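You operate a simulated robot arm through the tools that you are given. There is no shell and no other tool. Be economical: measure what you need, move in short steps, check, and stop when the job is done.

You run a simulated robot arm. Do the job below in one go: nothing can be reset, and whatever is moved stays where it is left.

JOB
Put the 100 small blue bottle from the left end of the back table on the top of the small table. Then take the small blue carton on the left end of the back table and put it away on the top of the low shelf under the workbench. Then take the grey rag and put it on the top of the low shelf under the back table. Keep to this order. Set down upright: small blue bottle, small blue carton.

It is judged by the outcome, as a careful person would: the job done as asked, and still so three seconds after it is handed in. It fails if anything else is knocked over, pushed out of place, dropped, spilled or broken.

ROBOT AND FRAMES
A 6-joint arm with a fingered hand on a trunk, on a base that drives. Base frame: it is fixed to the floor where the robot stands at the start and does not move with it; the origin is under the middle of the robot, x ahead of it, y to its left, z up; the surface under the hand at the start is at about z = 880. Readings come in mm, rad, newtons and seconds.
With the tool pointing down near the work surface it reaches from about 340 to 800 mm from the robot's upright axis, wherever it stands. Its first joint turns from -2.007 to 2.007 rad. Places, roughly: top of the low shelf under the back table [600, -400, 300]; top of the low shelf under the workbench [-8300, -5800, 300]; top of the small table [900, -4000, 600]. Payload 4 kg.
The TCP is the grasp point between the finger pads, 26 mm short of the fingertips. In the tool frame z runs along the fingers and y along their closing line. The gripper opens to 164 mm. The gripper's body begins 73 mm behind the TCP. The gripper is a hand of 5 fingers: y runs from the thumb to the fingers, the wrist lies at [0, 0, -239] in the tool frame.
Orientation is told as [roll, pitch, yaw] about the base's x, y, z axes, in that order, counted from this pose: with the fingers straight down and closing along the base's y, the tool's x points along the base's -x, its y along +y and its z along -z.

CONTROLS
- The arm moves only by the tool nudge_tool. Its arguments are lists of equal length, an entry for each row: "linear": the shift along the base's x, y, z in m, a list of three; "rotation": the turn, a rotation vector about the base's x, y, z in rad, a list of three. In form: {"linear": [[dx, dy, dz], ...], "rotation": [[ax, ay, az], ...]}. A call has 1 to 20 rows; each row is the pose to reach, as a shift and turn from the pose commanded when the call began. Each row takes 0.2 s and may step no farther than 50 mm and 0.15 rad from the row before; otherwise, the whole call is refused. A pose out of reach is approached as far as the arm can. The call stops where the force on the tool passes 40 N (or 10 N more than at its start, if that is more) or the arm is blocked; 0.2 s more then pass. In this call time passes only in rows, and 0.2 s behind the last. The reply holds the time, the measured pose of the TCP, the force on the tool along the base axes, the opening and the grip force, in the units named above and with some noise, with the torque about the TCP (base axes, N m) and any sound that the robot's microphone picked up.
- Cameras (640 x 400 px; columns grow to the right, rows downward): "scene" is now at [3.8, 160.4, 1762.3]; the picture's right is [-0.37, -0.93, 0.00], its down [-0.78, 0.31, -0.54] and it looks along [0.50, -0.20, -0.84] (base axes); focal length 258 px, centre (320, 200). "wrist" rides on the gripper at [50, -70, -93] in the tool frame; the picture's right is [0.81, 0.59, 0.00], its down [-0.43, 0.60, -0.68] and it looks along [-0.40, 0.55, 0.74] (tool axes); focal length 270 px, centre (320, 200). There is no depth. A picture from a camera that has moved, and an enlarged one, comes with that camera's place and axes in the base frame and with its lens.
- grab_frame(camera): a new picture of that camera. It takes no simulated time.
- slide_trunk(by): slides the trunk up (or, below 0, down) by that many mm; the arm and the scene camera ride with it, the base frame stays. It gives what a move gives, with no picture.
- steer(legs): drives the robot by 1 to 6 legs, each [ahead, left, turn to the left] in mm, mm and rad, along the robot's own axes; the way and the turn of a leg run together, so that a leg with both is an arc; at most 1500 mm and 3.142 rad a leg. The arm and the cameras ride along, it lands a little off, and it stops where it bumps. It gives what a move gives.
- finger_targets(finger1, finger2, finger3, finger4, thumb_bend): sets how far each is bent, from 0 (flat) to 100 (curled in); at 30 the hand is open as for a grip, at 70 the pads meet at the TCP. One left out holds its place. A second passes; each finger stops where it meets its share of the squeeze, and holds until it gets a number again. It is the only way to open and close the hand. It gives what a move gives, with no picture; readings hold the bend of each and the force on the fingers (four entries, about 0 where the hand has none), thumb and palm.
- pan_tilt(pan, tilt): turns the head with the scene camera to pan (to the left, within 2.705 rad either way) and tilt (down, from -0.506 to 1.204), counted from straight ahead of the robot. It gives what a move gives.
- close_up(camera, box): a new picture of the part [left, top, right, bottom] of that camera's present view, enlarged. It takes no simulated time.
- sign_off(): hands the job in; it is judged then, once.

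Go step by step. Nothing tells you exact positions but the pictures and the camera data: compare them with the known pose of the tool, close in by small moves and look again before you grip or let go. The budget is 165 turns and 108 pictures, counting those below and the enlarged ones. Unless the task says otherwise, let go and move clear before handing in, and close with one line.

The tools are called after ">>>" as name(argument=value, ...) on one line, values as JSON. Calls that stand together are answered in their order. nudge_tool: Moves the arm, as the interface text tells. Its arguments: {"type":"object","properties":{"linear":{"type":"array"},"rotation":{"type":"array"}},"required":["linear","rotation"]} The other tools are called the same way: slide_trunk (by) slides the trunk up or down; finger_targets (finger1, finger2, finger3, finger4, thumb_bend) moves the fingers one by one; steer (legs) drives the base; pan_tilt (pan, tilt) turns the head that bears the scene camera; grab_frame (camera) takes a picture; close_up (camera, box) takes an enlarged picture of a part of a camera's view; sign_off () hands the job in.

At the start:

```text
time_s: 0.0
position: [591.4, -87.1, 1167.7]
tcp_rot: [0.0, 0.002, 0.001]
contact_force: [0.6, 0.3, -0.4]
wrist_torque: [0.01, 0.03, 0.01]
opening: 163.8
grip_force: 0.1
shape: jaw
bend: [30.0, 30.0, 30.0, 30.0, 30.0]
finger forces: [0.0, 0.0, 0.0, 0.0, 0.1, 0.0]
trunk travel left (down, up): [-825.0, 165.0]
robot x, y, heading: [-1.0, 0.3, -0.001]
head pan, tilt: [-0.379, 1.002]
```

scene: 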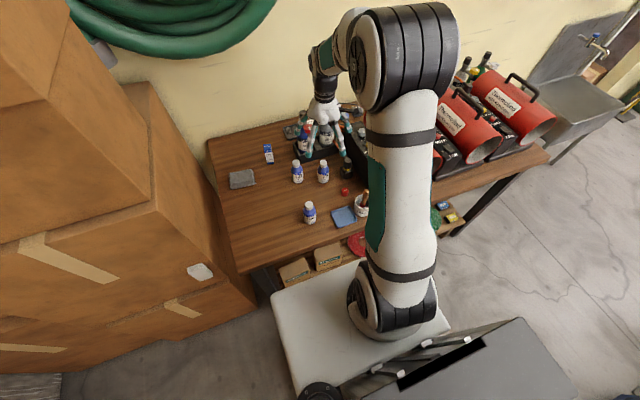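
wrist: 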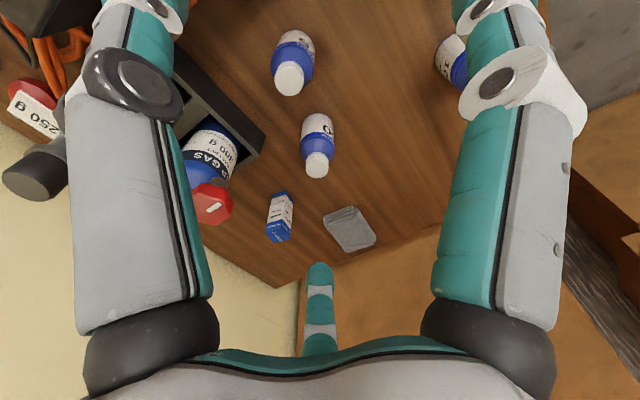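

I see three white-blue bottles, a small blue carton and a grey rag on the left end of the back table. I'll enlarge the view to read the labels.

>>> close_up(camera="scene", box=[220, 120, 380, 240])

>>> close_up(camera="wrist", box=[180, 20, 480, 260])

```text
3.33 times, centred on (300, 180) of scene
camera zoom: at [3.8, 160.4, 1762.3], right [-0.37, -0.93, 0.0], down [-0.78, 0.31, -0.54], along [0.5, -0.2, -0.84], focal length 862 px, centre (387, 267)
```

zoom: 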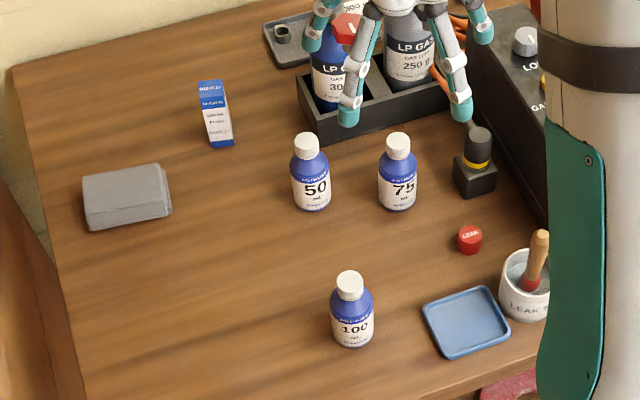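

```text
1.67 times, centred on (330, 140) of wrist
camera zoom: at [540.6, -156.7, 1260.6], right [-0.81, 0.59, 0.0], down [0.43, 0.6, 0.68], along [0.4, 0.55, -0.74], focal length 450 px, centre (303, 300)
```

zoom: 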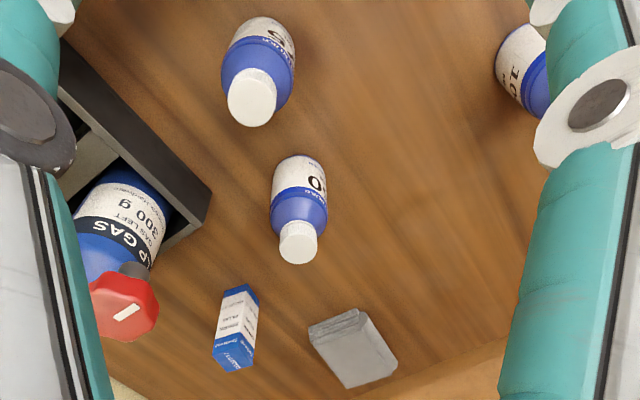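

The 100 bottle is the front one, near (467, 19) and about 105 mm tall. I'll move the hand above it and look again.

>>> nudge_tool(linear=[[-0.03, 0.026, 0], [-0.06, 0.053, 0], [-0.093, 0.08, 0], [-0.124, 0.106, 0], [-0.124, 0.106, -0.04]], rotation=[[0, 0, 0], [0, 0, 0], [0, 0, 0], [0, 0, 0], [0, 0, 0]])

>>> grab_frame(camera="wrist")

>>> grab_frame(camera="scene")

```text
time_s: 1.2
position: [468.8, 18.4, 1127.2]
tcp_rot: [0.001, 0.001, -0.001]
contact_force: [-0.2, -0.5, 0.0]
wrist_torque: [0.04, 0.04, -0.02]
opening: 164.0
grip_force: 0.0
shape: jaw
bend: [30.0, 30.0, 30.0, 30.0, 30.0]
finger forces: [0.0, 0.0, 0.0, 0.0, 0.0, 0.0]
trunk travel left (down, up): [-825.0, 165.0]
robot x, y, heading: [1.9, 1.4, 0.004]
head pan, tilt: [-0.379, 1.002]
```

```text
103 pictures are left
camera wrist: at [418.1, -50.8, 1220.3], right [-0.81, 0.59, 0.0], down [0.43, 0.6, 0.68], along [0.4, 0.55, -0.74], focal length 270 px, centre (320, 200)
```

wrist: 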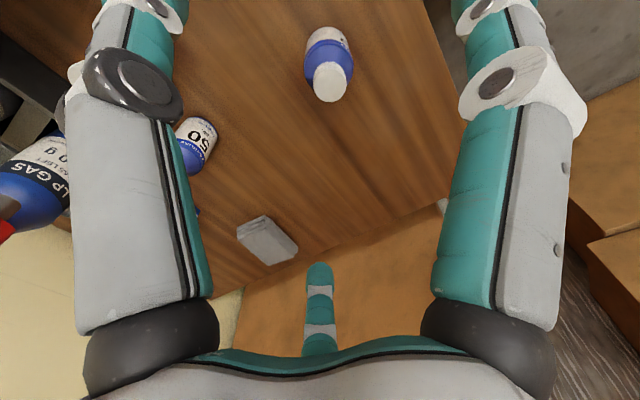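

```text
102 pictures are left
camera scene: at [6.7, 160.2, 1762.3], right [-0.37, -0.93, 0.0], down [-0.78, 0.31, -0.54], along [0.5, -0.2, -0.84], focal length 258 px, centre (320, 200)
```

scene: 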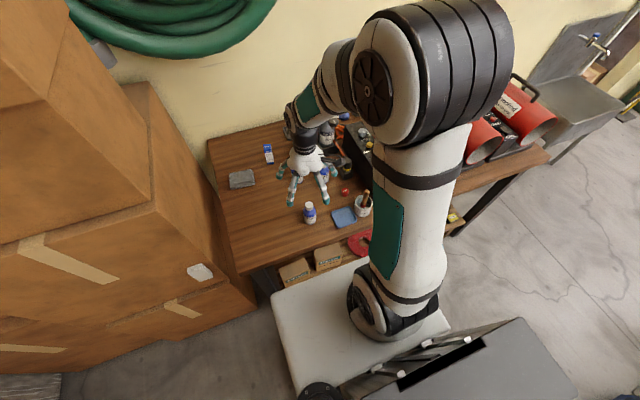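

Both cameras put the bottle at about (462, 20). I'll descend part way and check again.

>>> nudge_tool(linear=[[-0.006, 0.002, -0.04], [-0.006, 0.002, -0.08], [-0.006, 0.002, -0.115]], rotation=[[0, 0, 0], [0, 0, 0], [0, 0, 0]])

>>> grab_frame(camera="wrist")

>>> close_up(camera="scene", box=[240, 130, 400, 230])

```text
time_s: 2.0
position: [462.0, 22.6, 1012.8]
tcp_rot: [0.0, -0.001, 0.001]
contact_force: [0.4, -0.7, -0.5]
wrist_torque: [0.01, 0.0, -0.04]
opening: 164.0
grip_force: 0.0
shape: jaw
bend: [30.0, 30.0, 30.0, 30.0, 30.0]
finger forces: [0.0, 0.0, 0.0, 0.0, 0.1, 0.1]
trunk travel left (down, up): [-825.0, 165.0]
robot x, y, heading: [-0.7, -1.3, 0.0]
head pan, tilt: [-0.379, 1.002]
```

```text
101 pictures are left
camera wrist: at [411.5, -48.2, 1105.7], right [-0.81, 0.59, 0.0], down [0.43, 0.6, 0.68], along [0.4, 0.55, -0.74], focal length 270 px, centre (320, 200)
```

wrist: 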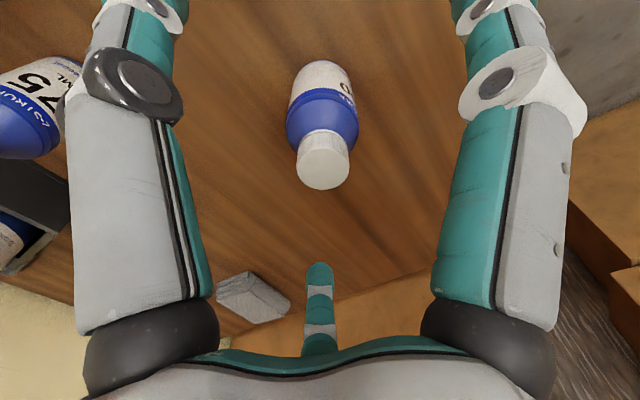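

```text
4.00 times, centred on (320, 180) of scene
camera zoom: at [5.3, 160.6, 1762.3], right [-0.37, -0.93, 0.0], down [-0.78, 0.31, -0.54], along [0.5, -0.2, -0.84], focal length 1034 px, centre (320, 280)
```

zoom: 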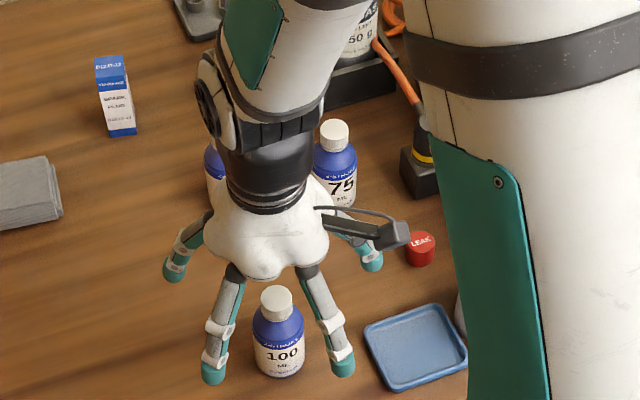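

The hand is centred over the bottle. I'll pre-close the fingers a little to keep clear of the tray, then lower around the bottle.

>>> finger_targets(finger1=42, finger2=42, finger3=42, finger4=42, thumb_bend=42)

>>> grab_frame(camera="wrist")

```text
time_s: 3.0
position: [461.5, 19.2, 1013.7]
tcp_rot: [-0.002, 0.001, 0.001]
contact_force: [-0.1, -0.2, 0.1]
wrist_torque: [-0.01, -0.01, -0.03]
opening: 62.3
grip_force: 0.0
shape: fingers
bend: [42.0, 42.0, 42.0, 42.0, 42.0]
finger forces: [0.1, 0.0, 0.0, 0.0, 0.1, 0.1]
trunk travel left (down, up): [-825.0, 165.0]
robot x, y, heading: [1.1, 2.6, 0.002]
head pan, tilt: [-0.379, 1.002]
```

```text
99 pictures are left
camera wrist: at [410.3, -48.3, 1106.3], right [-0.81, 0.59, 0.0], down [0.43, 0.6, 0.68], along [0.4, 0.55, -0.74], focal length 270 px, centre (320, 200)
```

wrist: 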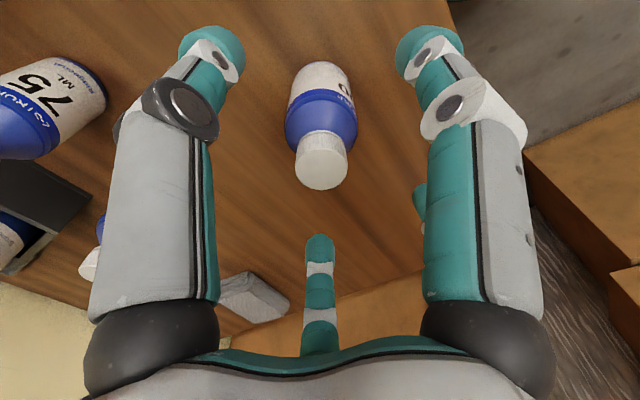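

That leaves only 62 mm of opening, so I'll open slightly more and then lower.

>>> finger_targets(finger1=37, finger2=37, finger3=37, finger4=37, thumb_bend=37)

>>> nudge_tool(linear=[[0.002, 0.002, -0.03], [0.002, 0.002, -0.055], [0.002, 0.002, -0.08]], rotation=[[0, 0, 0], [0, 0, 0], [0, 0, 0]])

>>> grab_frame(camera="wrist")

>>> close_up(camera="scene", box=[240, 150, 400, 250])

```text
time_s: 4.0
position: [461.5, 20.0, 1014.8]
tcp_rot: [0.001, 0.0, 0.0]
contact_force: [0.2, -0.1, -0.6]
wrist_torque: [-0.01, 0.0, 0.01]
opening: 73.9
grip_force: 0.0
shape: fingers
bend: [37.0, 37.0, 37.0, 37.0, 37.0]
finger forces: [0.0, 0.1, 0.0, 0.1, 0.0, 0.0]
trunk travel left (down, up): [-825.0, 165.0]
robot x, y, heading: [0.8, -2.7, 0.006]
head pan, tilt: [-0.379, 1.002]
```

```text
time_s: 4.8
position: [463.6, 21.4, 931.6]
tcp_rot: [0.001, 0.001, 0.001]
contact_force: [-0.2, 0.3, 0.4]
wrist_torque: [-0.02, -0.01, 0.02]
opening: 73.9
grip_force: 0.0
shape: fingers
bend: [37.0, 37.0, 37.0, 37.0, 37.0]
finger forces: [0.0, 0.0, 0.0, 0.1, 0.1, 0.0]
trunk travel left (down, up): [-825.0, 165.0]
robot x, y, heading: [2.9, -1.4, -0.004]
head pan, tilt: [-0.379, 1.002]
```

```text
98 pictures are left
camera wrist: at [412.6, -47.1, 1025.0], right [-0.81, 0.59, 0.0], down [0.43, 0.6, 0.68], along [0.4, 0.55, -0.74], focal length 270 px, centre (320, 200)
```

wrist: 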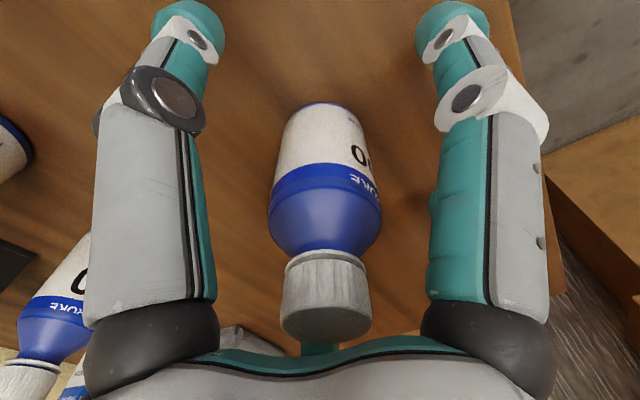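

```text
4.00 times, centred on (320, 200) of scene
camera zoom: at [4.9, 160.5, 1762.3], right [-0.37, -0.93, 0.0], down [-0.78, 0.31, -0.54], along [0.5, -0.2, -0.84], focal length 1034 px, centre (320, 200)
```

zoom: 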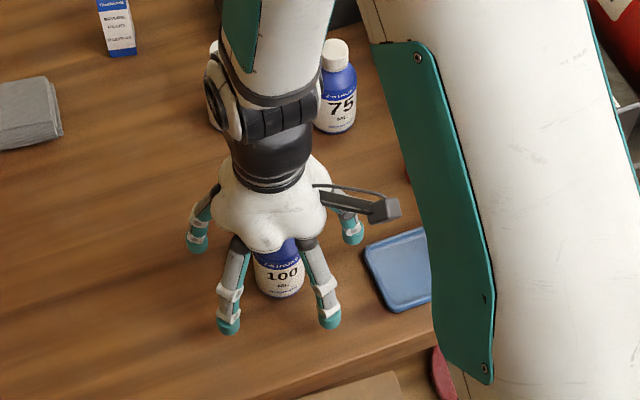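

The bottle sits among the fingers, so I'll close the hand.

>>> finger_targets(finger1=70, finger2=70, finger3=70, finger4=70, thumb_bend=70)

>>> grab_frame(camera="wrist")

```text
time_s: 5.8
position: [462.9, 21.2, 932.0]
tcp_rot: [0.0, 0.001, -0.002]
contact_force: [0.4, -0.4, -0.5]
wrist_torque: [0.0, 0.0, 0.03]
opening: 19.3
grip_force: 19.7
shape: fingers
bend: [60.0, 59.0, 60.0, 61.0, 63.0]
finger forces: [5.6, 7.6, 7.1, 5.7, 13.1, 0.0]
trunk travel left (down, up): [-825.0, 165.0]
robot x, y, heading: [-4.0, -1.3, -0.003]
head pan, tilt: [-0.379, 1.002]
```

```text
96 pictures are left
camera wrist: at [411.7, -47.2, 1025.4], right [-0.81, 0.59, 0.0], down [0.43, 0.6, 0.68], along [0.4, 0.55, -0.74], focal length 270 px, centre (320, 200)
```

wrist: 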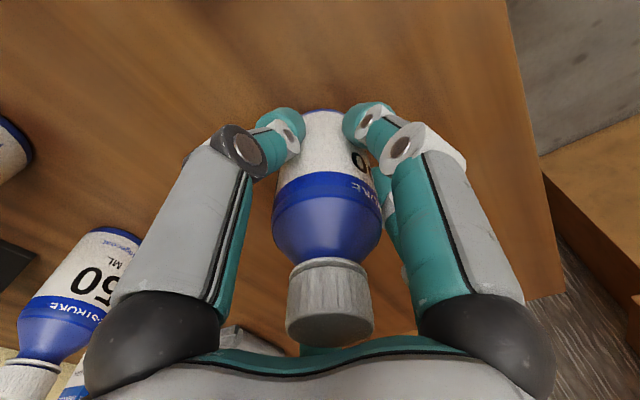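

The grip holds evenly. I'll lift the bottle clear, then pan the head to look toward the small table.

>>> nudge_tool(linear=[[0, 0, 0.03], [0, 0, 0.07], [0, 0, 0.11], [0, 0, 0.15], [0, 0, 0.19], [0, 0, 0.22]], rotation=[[0, 0, 0], [0, 0, 0], [0, 0, 0], [0, 0, 0], [0, 0, 0], [0, 0, 0]])

>>> grab_frame(camera="wrist")

>>> pan_tilt(pan=-1.4, tilt=0.35)

>>> grab_frame(camera="scene")

```text
time_s: 7.2
position: [462.0, 21.4, 1154.0]
tcp_rot: [0.001, 0.0, 0.0]
contact_force: [-0.5, -0.2, -0.6]
wrist_torque: [0.0, -0.01, -0.02]
opening: 19.5
grip_force: 19.4
shape: fingers
bend: [60.0, 59.0, 60.0, 61.0, 63.0]
finger forces: [5.6, 7.6, 7.0, 5.7, 12.7, 0.0]
trunk travel left (down, up): [-825.0, 165.0]
robot x, y, heading: [-0.1, -0.8, -0.001]
head pan, tilt: [-0.379, 1.002]
```

```text
95 pictures are left
camera wrist: at [411.0, -46.9, 1246.8], right [-0.81, 0.59, 0.0], down [0.43, 0.6, 0.68], along [0.4, 0.55, -0.74], focal length 270 px, centre (320, 200)
```

wrist: 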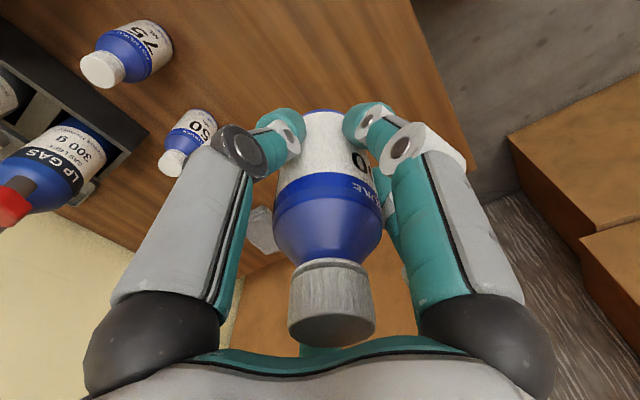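

```text
time_s: 8.5
position: [462.8, 23.9, 1152.8]
tcp_rot: [-0.001, -0.001, 0.0]
contact_force: [1.2, -0.1, -0.9]
wrist_torque: [0.01, -0.04, 0.02]
opening: 19.4
grip_force: 19.3
shape: fingers
bend: [60.0, 59.0, 60.0, 61.0, 63.0]
finger forces: [5.6, 7.5, 7.0, 5.7, 12.8, 0.1]
trunk travel left (down, up): [-825.0, 165.0]
robot x, y, heading: [0.4, -1.0, 0.004]
head pan, tilt: [-1.4, 0.351]
```

```text
94 pictures are left
camera scene: at [-44.9, 94.4, 1817.2], right [-0.99, -0.17, 0.0], down [-0.06, 0.34, -0.94], along [0.16, -0.93, -0.34], focal length 258 px, centre (320, 200)
```

scene: 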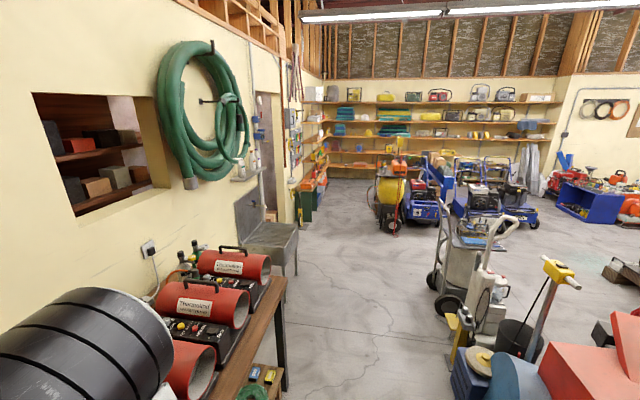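

The small table should appear near pixel (306, 182), so I'll enlarge that area.

>>> close_up(camera="scene", box=[230, 130, 390, 230])

>>> close_up(camera="scene", box=[380, 140, 640, 400])

```text
4.00 times, centred on (310, 180) of scene
camera zoom: at [-44.9, 94.4, 1817.2], right [-0.99, -0.17, 0.0], down [-0.06, 0.34, -0.94], along [0.16, -0.93, -0.34], focal length 1034 px, centre (360, 280)
```

zoom: 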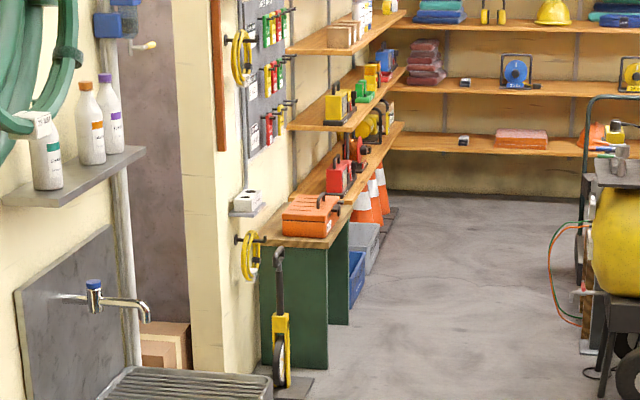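

```text
1.54 times, centred on (510, 270) of scene
camera zoom: at [-44.9, 94.4, 1817.2], right [-0.99, -0.17, 0.0], down [-0.06, 0.34, -0.94], along [0.16, -0.93, -0.34], focal length 398 px, centre (28, 92)
```

zoom: 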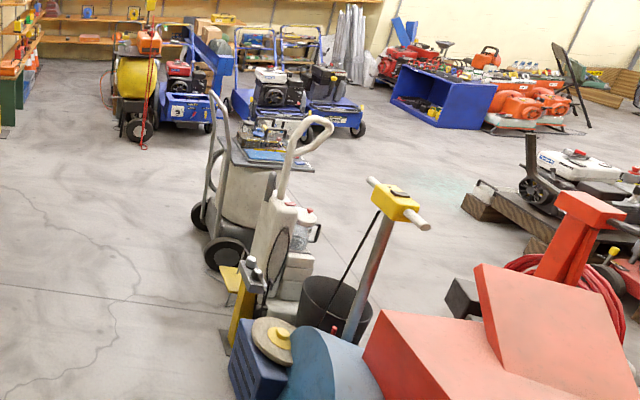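

The small table is likely the green-sided bench with a red box on it, about 4 m to the right. Before driving I'll look down along the way to judge the corridor.

>>> pan_tilt(pan=-1.7, tilt=0.9)

>>> grab_frame(camera="scene")

```text
time_s: 9.4
position: [462.5, 22.2, 1153.0]
tcp_rot: [-0.001, 0.0, 0.001]
contact_force: [0.4, -0.8, -1.1]
wrist_torque: [-0.02, 0.0, 0.01]
opening: 19.6
grip_force: 19.6
shape: fingers
bend: [60.0, 59.0, 60.0, 61.0, 63.0]
finger forces: [5.6, 7.5, 7.0, 5.7, 12.8, 0.0]
trunk travel left (down, up): [-825.0, 165.0]
robot x, y, heading: [3.8, -1.8, 0.003]
head pan, tilt: [-1.7, 0.901]
```

```text
91 pictures are left
camera scene: at [-70.5, 111.2, 1769.7], right [-0.99, 0.13, 0.0], down [0.1, 0.78, -0.62], along [-0.08, -0.62, -0.78], focal length 258 px, centre (320, 200)
```

scene: 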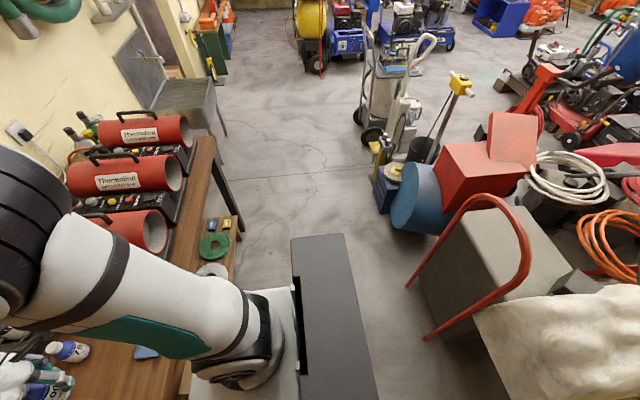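

The corridor between the table front (x≈400) and the clutter (x≈-720) is about 1.1 m wide. I'll retract the arm, back off 180 mm and strafe right.

>>> nudge_tool(linear=[[-0.03, 0, 0.03], [-0.06, 0, 0.06]], rotation=[[0, 0, 0], [0, 0, 0]])

>>> steer(legs=[[-180, 0, 0], [0, -1300, 0]])

>>> pan_tilt(pan=-1.3, tilt=0.6)

>>> grab_frame(camera="scene")

```text
time_s: 10.1
position: [401.1, 21.5, 1215.1]
tcp_rot: [0.0, -0.002, 0.0]
contact_force: [-0.2, -0.4, 0.0]
wrist_torque: [0.0, -0.02, 0.01]
opening: 19.4
grip_force: 19.5
shape: fingers
bend: [60.0, 59.0, 60.0, 61.0, 63.0]
finger forces: [5.6, 7.6, 6.9, 5.7, 12.7, 0.1]
trunk travel left (down, up): [-825.0, 165.0]
robot x, y, heading: [-2.1, 0.4, 0.002]
head pan, tilt: [-1.7, 0.901]
```

```text
time_s: 17.6
position: [221.2, -1263.7, 1214.8]
tcp_rot: [-0.001, 0.0, -0.003]
contact_force: [0.0, -0.5, -0.7]
wrist_torque: [-0.01, 0.02, -0.01]
opening: 19.5
grip_force: 19.5
shape: fingers
bend: [60.0, 59.0, 60.0, 61.0, 63.0]
finger forces: [5.6, 7.6, 7.0, 5.7, 12.8, 0.0]
trunk travel left (down, up): [-825.0, 165.0]
robot x, y, heading: [-184.7, -1285.3, -0.002]
head pan, tilt: [-1.7, 0.901]
```

```text
time_s: 18.5
position: [221.5, -1264.3, 1214.0]
tcp_rot: [0.0, -0.001, -0.004]
contact_force: [0.5, -0.1, -0.8]
wrist_torque: [-0.03, -0.01, -0.03]
opening: 19.6
grip_force: 19.4
shape: fingers
bend: [60.0, 59.0, 60.0, 61.0, 63.0]
finger forces: [5.6, 7.7, 7.0, 5.8, 12.9, 0.0]
trunk travel left (down, up): [-825.0, 165.0]
robot x, y, heading: [-177.5, -1284.8, -0.007]
head pan, tilt: [-1.3, 0.6]
```

```text
90 pictures are left
camera scene: at [-218.5, -1182.8, 1794.4], right [-0.96, -0.26, 0.0], down [-0.15, 0.55, -0.82], along [0.22, -0.8, -0.57], focal length 258 px, centre (320, 200)
```

scene: 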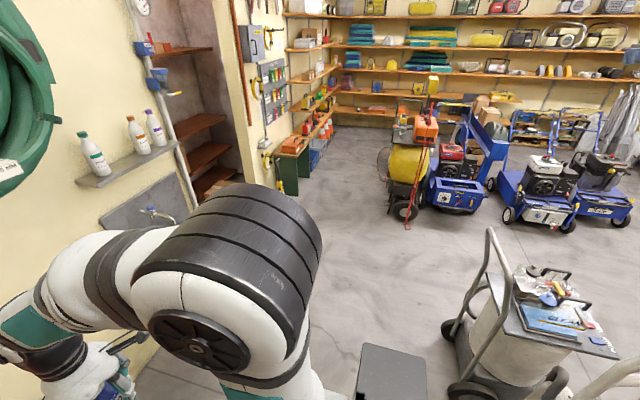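

The way ahead is clear along x≈-180. The small table against the wall has a red box on it, so I'll drive closer and look.

>>> steer(legs=[[0, -1400, 0], [250, -500, 0]])

>>> pan_tilt(pan=-0.7, tilt=0.75)

>>> grab_frame(camera="scene")

```text
time_s: 28.2
position: [492.6, -3138.3, 1214.8]
tcp_rot: [0.001, 0.0, 0.01]
contact_force: [-0.4, -0.3, -0.5]
wrist_torque: [0.01, 0.0, -0.02]
opening: 19.3
grip_force: 19.4
shape: fingers
bend: [60.0, 59.0, 60.0, 61.0, 63.0]
finger forces: [5.5, 7.6, 7.0, 5.6, 12.9, 0.0]
trunk travel left (down, up): [-825.0, 165.0]
robot x, y, heading: [85.2, -3163.5, 0.009]
head pan, tilt: [-1.3, 0.6]
```

```text
time_s: 29.2
position: [492.3, -3139.1, 1214.6]
tcp_rot: [0.0, 0.0, 0.01]
contact_force: [0.4, 0.0, -1.3]
wrist_torque: [0.0, -0.01, -0.01]
opening: 19.4
grip_force: 18.8
shape: fingers
bend: [60.0, 59.0, 60.0, 61.0, 63.0]
finger forces: [5.6, 7.6, 7.1, 5.7, 12.8, 0.0]
trunk travel left (down, up): [-825.0, 165.0]
robot x, y, heading: [95.1, -3164.3, 0.01]
head pan, tilt: [-0.7, 0.75]
```

```text
89 pictures are left
camera scene: at [91.0, -3030.7, 1781.6], right [-0.64, -0.77, 0.0], down [-0.53, 0.43, -0.73], along [0.56, -0.47, -0.68], focal length 258 px, centre (320, 200)
```

scene: 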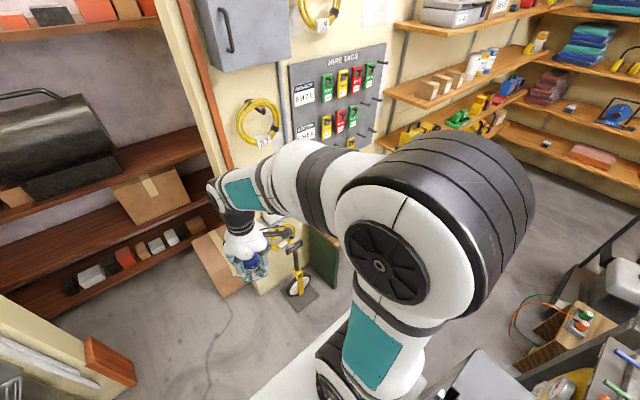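

The arm hides the table, so I'll move a bit nearer, staying forward of the cart on the right, and look again.

>>> steer(legs=[[110, 0, 0], [0, -450, 0]])

>>> pan_tilt(pan=-1.1, tilt=0.85)

>>> grab_frame(camera="scene")

>>> grab_frame(camera="wrist")

```text
time_s: 32.7
position: [602.8, -3588.1, 1215.1]
tcp_rot: [-0.001, 0.0, 0.004]
contact_force: [0.3, 0.1, -1.0]
wrist_torque: [-0.01, 0.05, -0.02]
opening: 19.0
grip_force: 19.5
shape: fingers
bend: [60.0, 59.0, 60.0, 61.0, 63.0]
finger forces: [5.6, 7.6, 7.0, 5.7, 12.8, 0.0]
trunk travel left (down, up): [-825.0, 165.0]
robot x, y, heading: [201.6, -3611.1, -0.002]
head pan, tilt: [-0.7, 0.75]
```

```text
time_s: 33.6
position: [602.1, -3587.4, 1214.8]
tcp_rot: [0.001, -0.001, 0.004]
contact_force: [-0.5, -0.4, -0.8]
wrist_torque: [-0.03, 0.0, 0.0]
opening: 19.3
grip_force: 18.8
shape: fingers
bend: [60.0, 59.0, 60.0, 61.0, 63.0]
finger forces: [5.6, 7.6, 7.0, 5.6, 12.9, 0.0]
trunk travel left (down, up): [-825.0, 165.0]
robot x, y, heading: [197.6, -3609.4, 0.003]
head pan, tilt: [-1.1, 0.85]
```

```text
88 pictures are left
camera scene: at [174.7, -3493.4, 1773.6], right [-0.89, -0.46, 0.0], down [-0.34, 0.67, -0.66], along [0.3, -0.59, -0.75], focal length 258 px, centre (320, 200)
```

scene: 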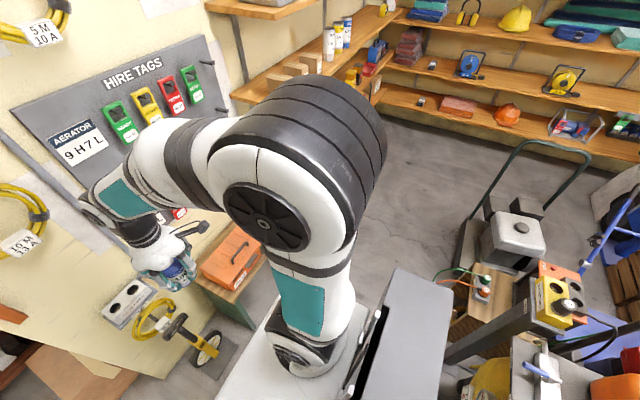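

```text
87 pictures are left
camera wrist: at [552.2, -3656.2, 1307.8], right [-0.81, 0.59, 0.0], down [0.43, 0.6, 0.68], along [0.4, 0.55, -0.74], focal length 270 px, centre (320, 200)
```

wrist: 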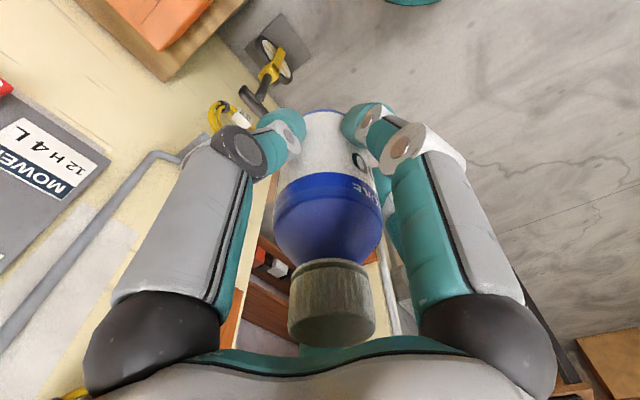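

The red box sits at the near end of the small table, and the far half is hidden by the arm. I'll strafe a little more, then view the table from the wrist camera.

>>> steer(legs=[[0, -180, 0]])

>>> grab_frame(camera="scene")

>>> grab_frame(camera="wrist")

```text
time_s: 35.1
position: [603.6, -3768.8, 1214.8]
tcp_rot: [0.0, -0.001, 0.004]
contact_force: [-0.4, -0.8, -1.4]
wrist_torque: [0.07, 0.01, 0.0]
opening: 19.2
grip_force: 19.1
shape: fingers
bend: [60.0, 59.0, 60.0, 61.0, 63.0]
finger forces: [5.6, 7.7, 7.0, 5.7, 12.7, 0.0]
trunk travel left (down, up): [-825.0, 165.0]
robot x, y, heading: [201.4, -3792.0, 0.004]
head pan, tilt: [-1.1, 0.85]
```

```text
86 pictures are left
camera scene: at [175.2, -3676.2, 1773.7], right [-0.89, -0.46, 0.0], down [-0.34, 0.67, -0.66], along [0.3, -0.59, -0.75], focal length 258 px, centre (320, 200)
```

scene: 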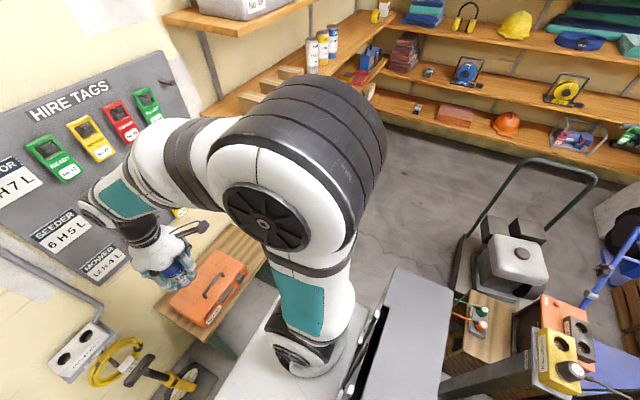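

```text
85 pictures are left
camera wrist: at [552.9, -3838.3, 1307.7], right [-0.81, 0.58, 0.0], down [0.43, 0.6, 0.68], along [0.4, 0.55, -0.74], focal length 270 px, centre (320, 200)
```

wrist: 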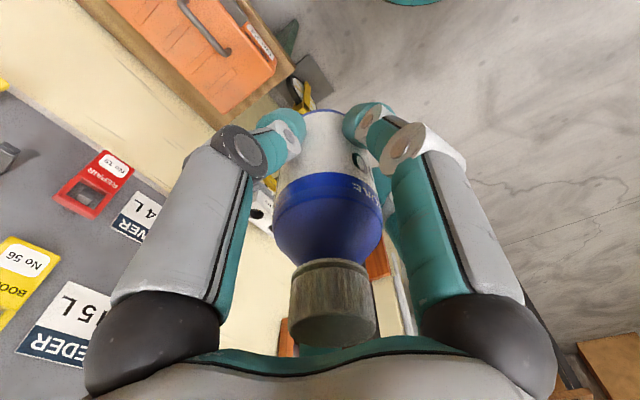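

The toolbox fills y≈-3740…-4000 on the table, so the free place should be around (850, -4120). I'll lower the trunk to pass below the wall shelf, then move out over that spot.

>>> slide_trunk(by=-300)

>>> nudge_tool(linear=[[0.0, -0.045, 0], [0.0, -0.09, 0], [0.01, -0.135, 0], [0.02, -0.18, 0], [0.03, -0.225, 0], [0.05, -0.27, 0], [0.075, -0.305, 0], [0.11, -0.335, 0]], rotation=[[0, 0, 0], [0, 0, 0], [0, 0, 0], [0, 0, 0], [0, 0, 0], [0, 0, 0], [0, 0, 0], [0, 0, 0]])

>>> grab_frame(camera="wrist")

>>> grab_frame(camera="scene")

```text
time_s: 38.1
position: [602.7, -3768.0, 915.2]
tcp_rot: [0.0, 0.0, 0.003]
contact_force: [-0.8, -0.5, -0.8]
wrist_torque: [0.0, 0.01, -0.02]
opening: 19.1
grip_force: 19.5
shape: fingers
bend: [60.0, 59.0, 60.0, 61.0, 63.0]
finger forces: [5.6, 7.7, 6.9, 5.8, 12.7, 0.0]
trunk travel left (down, up): [-525.0, 465.0]
robot x, y, heading: [200.2, -3791.2, 0.003]
head pan, tilt: [-1.1, 0.85]
```

```text
time_s: 39.9
position: [713.3, -4103.6, 913.4]
tcp_rot: [-0.002, 0.0, 0.005]
contact_force: [-0.9, -0.2, -0.7]
wrist_torque: [0.0, 0.05, -0.02]
opening: 19.4
grip_force: 19.3
shape: fingers
bend: [60.0, 59.0, 60.0, 61.0, 63.0]
finger forces: [5.5, 7.7, 6.8, 5.7, 12.5, 0.0]
trunk travel left (down, up): [-525.0, 465.0]
robot x, y, heading: [203.4, -3791.9, 0.005]
head pan, tilt: [-1.1, 0.85]
```

```text
84 pictures are left
camera wrist: at [663.7, -4173.2, 1008.0], right [-0.81, 0.58, 0.0], down [0.43, 0.6, 0.68], along [0.4, 0.55, -0.74], focal length 270 px, centre (320, 200)
```

wrist: 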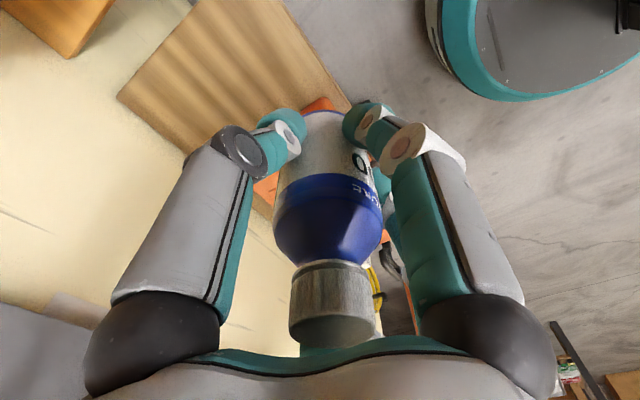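

```text
83 pictures are left
camera scene: at [175.7, -3675.0, 1473.6], right [-0.89, -0.46, 0.0], down [-0.34, 0.67, -0.66], along [0.3, -0.59, -0.75], focal length 258 px, centre (320, 200)
```

scene: 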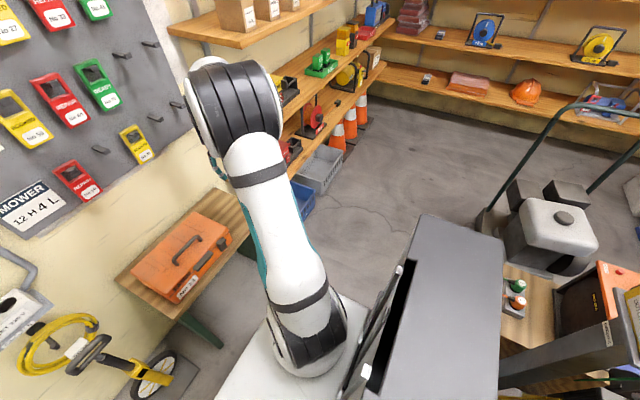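

The far half of the table is empty, spanning about x 710–1010 and y -4030…-4220. I'll go to (860, -4115) and lower to just above the surface.

>>> nudge_tool(linear=[[0.04, -0.004, 0], [0.08, -0.008, 0], [0.12, -0.012, 0], [0.147, -0.012, 0], [0.147, -0.012, -0.04], [0.147, -0.012, -0.08], [0.147, -0.012, -0.12], [0.147, -0.012, -0.16], [0.147, -0.012, -0.2], [0.147, -0.012, -0.235]], rotation=[[0, 0, 0], [0, 0, 0], [0, 0, 0], [0, 0, 0], [0, 0, 0], [0, 0, 0], [0, 0, 0], [0, 0, 0], [0, 0, 0], [0, 0, 0]])

>>> grab_frame(camera="wrist")

>>> grab_frame(camera="scene")

```text
time_s: 42.1
position: [862.5, -4112.6, 680.8]
tcp_rot: [0.0, 0.001, 0.003]
contact_force: [0.3, -0.5, 0.8]
wrist_torque: [0.0, 0.05, 0.04]
opening: 19.1
grip_force: 19.1
shape: fingers
bend: [60.0, 59.0, 60.0, 61.0, 63.0]
finger forces: [5.5, 7.5, 6.9, 5.6, 12.4, 0.1]
trunk travel left (down, up): [-525.0, 465.0]
robot x, y, heading: [202.2, -3788.7, 0.004]
head pan, tilt: [-1.1, 0.85]
```

```text
82 pictures are left
camera wrist: at [810.8, -4182.5, 772.7], right [-0.81, 0.58, 0.0], down [0.43, 0.6, 0.68], along [0.4, 0.55, -0.74], focal length 270 px, centre (320, 200)
```

wrist: 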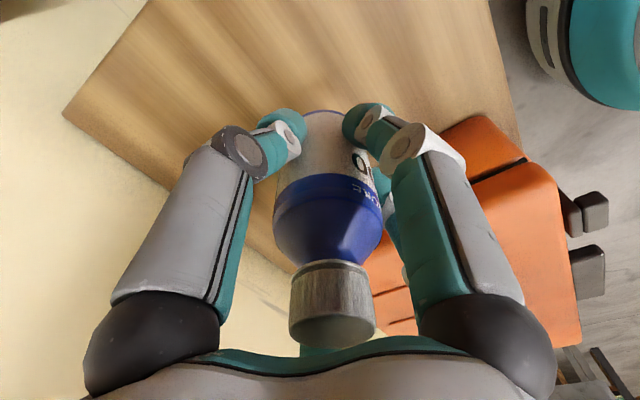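

```text
81 pictures are left
camera scene: at [175.5, -3674.8, 1473.6], right [-0.89, -0.46, 0.0], down [-0.34, 0.67, -0.66], along [0.3, -0.59, -0.75], focal length 258 px, centre (320, 200)
```

scene: 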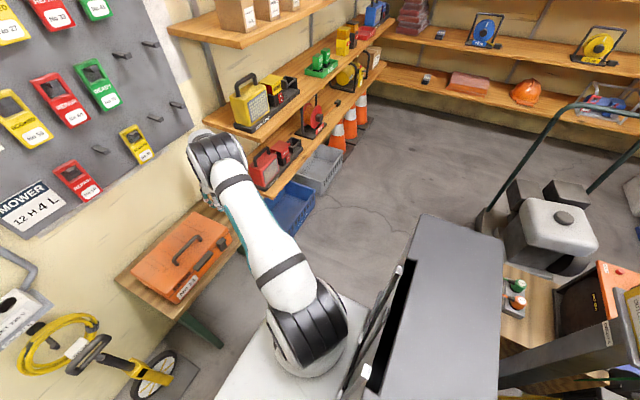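

The toolbox is fairly close on the +y side, so I'll shift 30 mm away from it and lower until contact.

>>> nudge_tool(linear=[[0, -0.03, 0], [0, -0.03, -0.01], [0, -0.03, -0.018], [0, -0.03, -0.022], [0, -0.03, -0.025], [0, -0.03, -0.027]], rotation=[[0, 0, 0], [0, 0, 0], [0, 0, 0], [0, 0, 0], [0, 0, 0], [0, 0, 0]])

>>> grab_frame(camera="wrist")

```text
time_s: 43.5
position: [860.2, -4144.3, 651.1]
tcp_rot: [0.0, 0.0, 0.003]
contact_force: [0.0, 0.1, -0.8]
wrist_torque: [-0.02, -0.01, -0.01]
opening: 18.8
grip_force: 18.6
shape: fingers
bend: [60.0, 59.0, 60.0, 61.0, 63.0]
finger forces: [5.5, 7.4, 6.9, 5.6, 12.5, 0.0]
trunk travel left (down, up): [-525.0, 465.0]
robot x, y, heading: [196.8, -3789.0, 0.003]
head pan, tilt: [-1.1, 0.85]
```

```text
80 pictures are left
camera wrist: at [810.0, -4213.6, 745.3], right [-0.81, 0.58, 0.0], down [0.43, 0.6, 0.68], along [0.4, 0.55, -0.74], focal length 270 px, centre (320, 200)
```

wrist: 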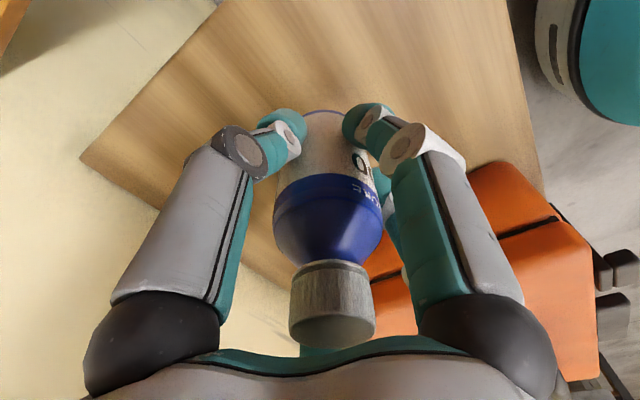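

No contact yet, so I'll lower in finer steps and watch the force.

>>> nudge_tool(linear=[[0, 0, -0.002], [0, 0, -0.004], [0, 0, -0.006]], rotation=[[0, 0, 0], [0, 0, 0], [0, 0, 0]])

```text
time_s: 44.3
position: [860.6, -4146.0, 648.4]
tcp_rot: [0.0, 0.002, 0.004]
contact_force: [0.7, -0.8, -1.0]
wrist_torque: [-0.01, 0.03, -0.04]
opening: 19.3
grip_force: 18.9
shape: fingers
bend: [60.0, 59.0, 60.0, 61.0, 63.0]
finger forces: [5.5, 7.4, 6.9, 5.6, 12.5, 0.1]
trunk travel left (down, up): [-525.0, 465.0]
robot x, y, heading: [194.5, -3791.4, 0.009]
head pan, tilt: [-1.1, 0.85]
```

>>> nudge_tool(linear=[[0, 0, -0.003], [0, 0, -0.006], [0, 0, -0.009]], rotation=[[0, 0, 0], [0, 0, 0], [0, 0, 0]])

>>> grab_frame(camera="wrist")

```text
time_s: 45.1
position: [860.3, -4145.0, 636.3]
tcp_rot: [-0.001, -0.001, 0.002]
contact_force: [-0.5, 1.0, -1.4]
wrist_torque: [-0.01, 0.0, -0.01]
opening: 19.3
grip_force: 18.6
shape: fingers
bend: [60.0, 59.0, 60.0, 61.0, 63.0]
finger forces: [5.4, 7.5, 7.0, 5.6, 12.5, 0.0]
trunk travel left (down, up): [-525.0, 465.0]
robot x, y, heading: [203.2, -3789.3, 0.003]
head pan, tilt: [-1.1, 0.85]
```

```text
79 pictures are left
camera wrist: at [809.7, -4213.6, 730.2], right [-0.81, 0.58, 0.0], down [0.43, 0.6, 0.68], along [0.4, 0.55, -0.74], focal length 270 px, centre (320, 200)
```

wrist: 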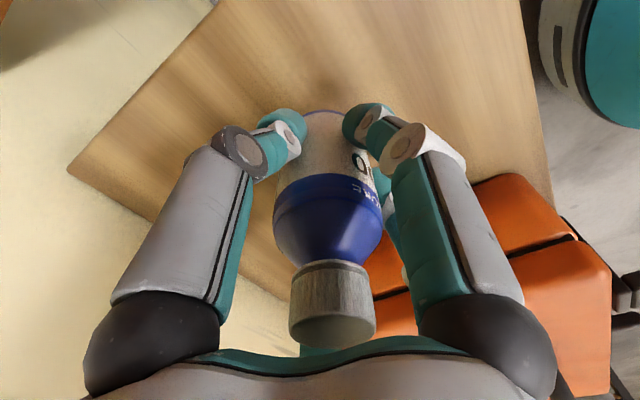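

The corner geometry suggests the table top is nearer 560 than 600, so I'll keep lowering in small steps.

>>> nudge_tool(linear=[[0, 0, -0.005], [0, 0, -0.01], [0, 0, -0.014], [0, 0, -0.018]], rotation=[[0, 0, 0], [0, 0, 0], [0, 0, 0], [0, 0, 0]])

>>> close_up(camera="wrist", box=[220, 60, 440, 220])

```text
time_s: 46.1
position: [859.3, -4144.4, 619.8]
tcp_rot: [0.0, 0.001, 0.003]
contact_force: [0.3, 0.9, -0.4]
wrist_torque: [0.02, 0.0, 0.0]
opening: 19.0
grip_force: 18.9
shape: fingers
bend: [60.0, 59.0, 60.0, 61.0, 63.0]
finger forces: [5.5, 7.4, 6.9, 5.5, 12.5, 0.0]
trunk travel left (down, up): [-525.0, 465.0]
robot x, y, heading: [199.4, -3789.4, -0.001]
head pan, tilt: [-1.1, 0.85]
```

```text
2.50 times, centred on (330, 140) of wrist
camera zoom: at [809.3, -4213.7, 712.6], right [-0.81, 0.58, 0.0], down [0.43, 0.6, 0.68], along [0.4, 0.55, -0.74], focal length 676 px, centre (295, 350)
```

zoom: 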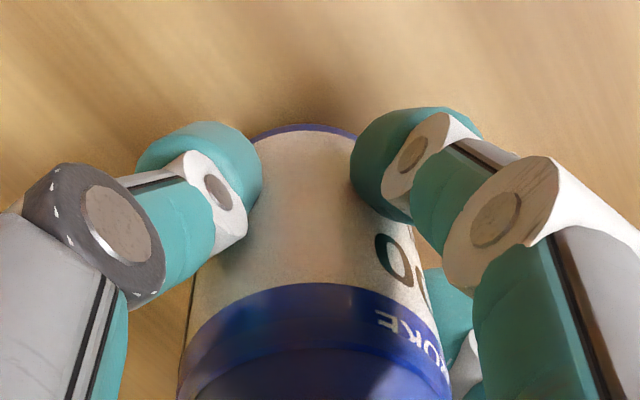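

The shadow is tightening around the bottle base, so contact is near.

>>> nudge_tool(linear=[[0, 0, -0.003], [0, 0, -0.006], [0, 0, -0.009], [0, 0, -0.012]], rotation=[[0, 0, 0], [0, 0, 0], [0, 0, 0], [0, 0, 0]])

>>> close_up(camera="wrist", box=[220, 60, 440, 220])

```text
time_s: 47.1
position: [860.1, -4145.4, 609.9]
tcp_rot: [-0.004, -0.004, 0.003]
contact_force: [-1.4, 1.0, 20.1]
wrist_torque: [0.19, 0.11, 0.02]
opening: 18.9
grip_force: 22.3
shape: fingers
bend: [60.0, 59.0, 60.0, 61.0, 63.0]
finger forces: [7.2, 9.0, 7.9, 6.3, 13.5, 0.1]
trunk travel left (down, up): [-525.0, 465.0]
robot x, y, heading: [202.3, -3794.3, 0.002]
head pan, tilt: [-1.1, 0.85]
```

```text
2.50 times, centred on (330, 140) of wrist
camera zoom: at [809.8, -4213.9, 704.0], right [-0.81, 0.58, -0.01], down [0.43, 0.6, 0.68], along [0.4, 0.55, -0.74], focal length 676 px, centre (295, 350)
```

zoom: 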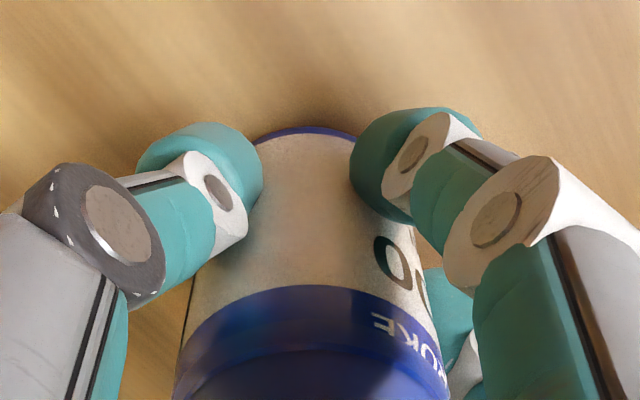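

The bottle is on the surface with 20 N of contact. I'll ease the pressure and open the hand.

>>> nudge_tool(linear=[[0, 0, 0.001]], rotation=[[0, 0, 0]])

>>> finger_targets(finger1=42, finger2=42, finger3=42, finger4=42, thumb_bend=42)

>>> grab_frame(camera="wrist")

```text
time_s: 47.5
position: [860.7, -4146.1, 611.4]
tcp_rot: [-0.003, -0.004, 0.005]
contact_force: [1.8, -0.4, 22.0]
wrist_torque: [0.14, 0.02, 0.0]
opening: 18.9
grip_force: 22.9
shape: fingers
bend: [60.0, 59.0, 60.0, 61.0, 63.0]
finger forces: [7.1, 8.8, 8.4, 7.3, 14.3, 0.1]
trunk travel left (down, up): [-525.0, 465.0]
robot x, y, heading: [201.9, -3792.8, 0.0]
head pan, tilt: [-1.1, 0.85]
```

```text
time_s: 48.5
position: [861.2, -4144.5, 607.9]
tcp_rot: [-0.001, -0.002, 0.004]
contact_force: [1.0, 0.2, 0.5]
wrist_torque: [0.01, -0.03, -0.01]
opening: 61.8
grip_force: 0.2
shape: fingers
bend: [42.0, 42.0, 42.0, 42.0, 42.0]
finger forces: [0.0, 0.0, 0.0, 0.1, 0.0, 0.0]
trunk travel left (down, up): [-525.0, 465.0]
robot x, y, heading: [197.9, -3790.4, 0.003]
head pan, tilt: [-1.1, 0.85]
```

```text
76 pictures are left
camera wrist: at [809.5, -4213.9, 700.9], right [-0.81, 0.58, 0.0], down [0.43, 0.6, 0.68], along [0.4, 0.55, -0.74], focal length 270 px, centre (320, 200)
```

wrist: 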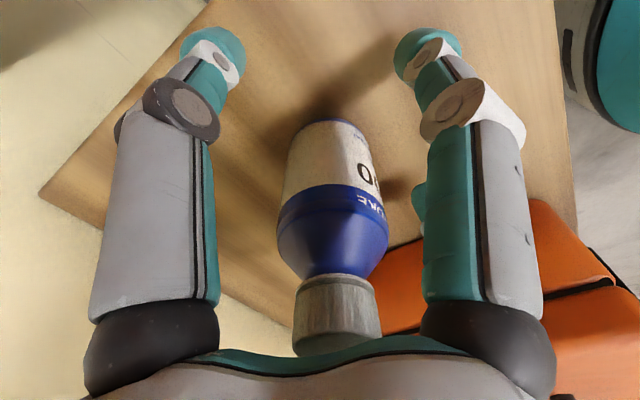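

The bottle stands free. I'll raise the hand straight up, checking as it clears.

>>> nudge_tool(linear=[[0, 0, 0.02], [0, 0, 0.045], [0, 0, 0.08], [0, 0, 0.12], [0, 0, 0.16], [0, 0, 0.2], [0, 0, 0.24]], rotation=[[0, 0, 0], [0, 0, 0], [0, 0, 0], [0, 0, 0], [0, 0, 0], [0, 0, 0], [0, 0, 0]])

>>> grab_frame(camera="wrist")

```text
time_s: 50.1
position: [861.3, -4144.9, 847.4]
tcp_rot: [0.0, 0.002, 0.003]
contact_force: [0.3, -0.1, -0.4]
wrist_torque: [-0.02, 0.0, 0.0]
opening: 62.0
grip_force: 0.0
shape: fingers
bend: [42.0, 42.0, 42.0, 42.0, 42.0]
finger forces: [0.0, 0.0, 0.0, 0.1, 0.0, 0.1]
trunk travel left (down, up): [-525.0, 465.0]
robot x, y, heading: [203.8, -3787.2, 0.007]
head pan, tilt: [-1.1, 0.85]
```

```text
75 pictures are left
camera wrist: at [809.8, -4214.9, 941.5], right [-0.81, 0.58, 0.0], down [0.43, 0.6, 0.68], along [0.4, 0.55, -0.74], focal length 270 px, centre (320, 200)
```

wrist: 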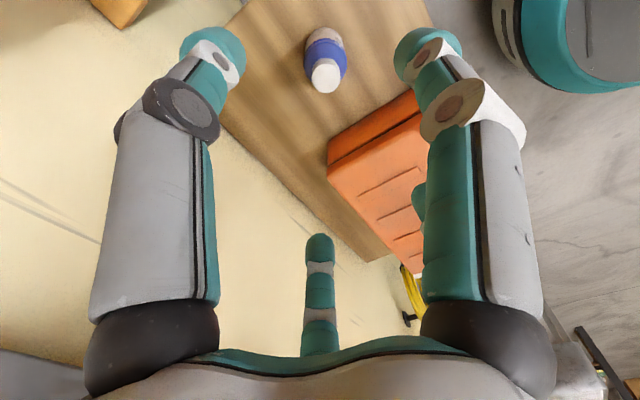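

The bottle stands upright on the small table with the toolbox untouched. I'll retract, raise the trunk and drive back along the same way.

>>> nudge_tool(linear=[[-0.045, 0, 0.02], [-0.09, 0, 0.04], [-0.135, 0, 0.06], [-0.17, 0.04, 0.06], [-0.19, 0.085, 0.06], [-0.21, 0.13, 0.06], [-0.22, 0.175, 0.06], [-0.23, 0.22, 0.06], [-0.24, 0.265, 0.06], [-0.25, 0.31, 0.06], [-0.26, 0.355, 0.06], [-0.26, 0.375, 0.06]], rotation=[[0, 0, 0], [0, 0, 0], [0, 0, 0], [0, 0, 0], [0, 0, 0], [0, 0, 0], [0, 0, 0], [0, 0, 0], [0, 0, 0], [0, 0, 0], [0, 0, 0], [0, 0, 0]])

>>> slide_trunk(by=300)

>>> steer(legs=[[0, 600, 0], [-380, 500, 0]])

>>> pan_tilt(pan=0.9, tilt=0.6)

>>> grab_frame(camera="scene")

```text
refused: row 4 steps farther than a row can; nothing moved
```

```text
time_s: 53.1
position: [860.3, -4145.6, 1150.0]
tcp_rot: [0.0, -0.001, 0.003]
contact_force: [0.5, 0.4, -0.4]
wrist_torque: [-0.01, -0.02, -0.03]
opening: 62.1
grip_force: 0.0
shape: fingers
bend: [42.0, 42.0, 42.0, 42.0, 42.0]
finger forces: [0.0, 0.0, 0.1, 0.0, 0.0, 0.0]
trunk travel left (down, up): [-825.0, 165.0]
robot x, y, heading: [204.5, -3787.6, 0.003]
head pan, tilt: [-1.1, 0.85]
```

```text
time_s: 59.6
position: [469.2, -3063.5, 1149.0]
tcp_rot: [0.001, 0.0, -0.029]
contact_force: [-1.0, -0.1, 0.0]
wrist_torque: [-0.03, 0.01, -0.02]
opening: 61.8
grip_force: 0.1
shape: fingers
bend: [42.0, 42.0, 42.0, 42.0, 42.0]
finger forces: [0.1, 0.1, 0.1, 0.0, 0.0, 0.1]
trunk travel left (down, up): [-825.0, 165.0]
robot x, y, heading: [-173.6, -2688.5, -0.026]
head pan, tilt: [-1.1, 0.85]
```

```text
time_s: 61.5
position: [468.8, -3064.2, 1148.8]
tcp_rot: [0.001, 0.0, -0.029]
contact_force: [0.1, 1.3, 0.5]
wrist_torque: [0.01, 0.01, 0.01]
opening: 61.8
grip_force: 0.0
shape: fingers
bend: [42.0, 42.0, 42.0, 42.0, 42.0]
finger forces: [0.1, 0.1, 0.1, 0.0, 0.0, 0.1]
trunk travel left (down, up): [-825.0, 165.0]
robot x, y, heading: [-180.2, -2685.6, -0.025]
head pan, tilt: [0.901, 0.6]
```

```text
74 pictures are left
camera scene: at [-178.5, -2432.7, 1794.5], right [0.77, -0.64, 0.0], down [-0.36, -0.43, -0.82], along [0.53, 0.63, -0.57], focal length 258 px, centre (320, 200)
```

scene: 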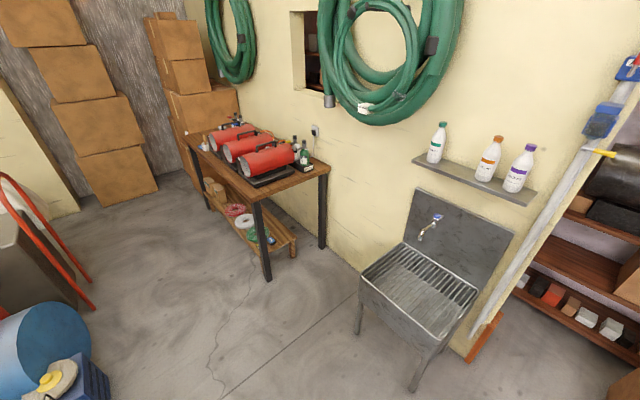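

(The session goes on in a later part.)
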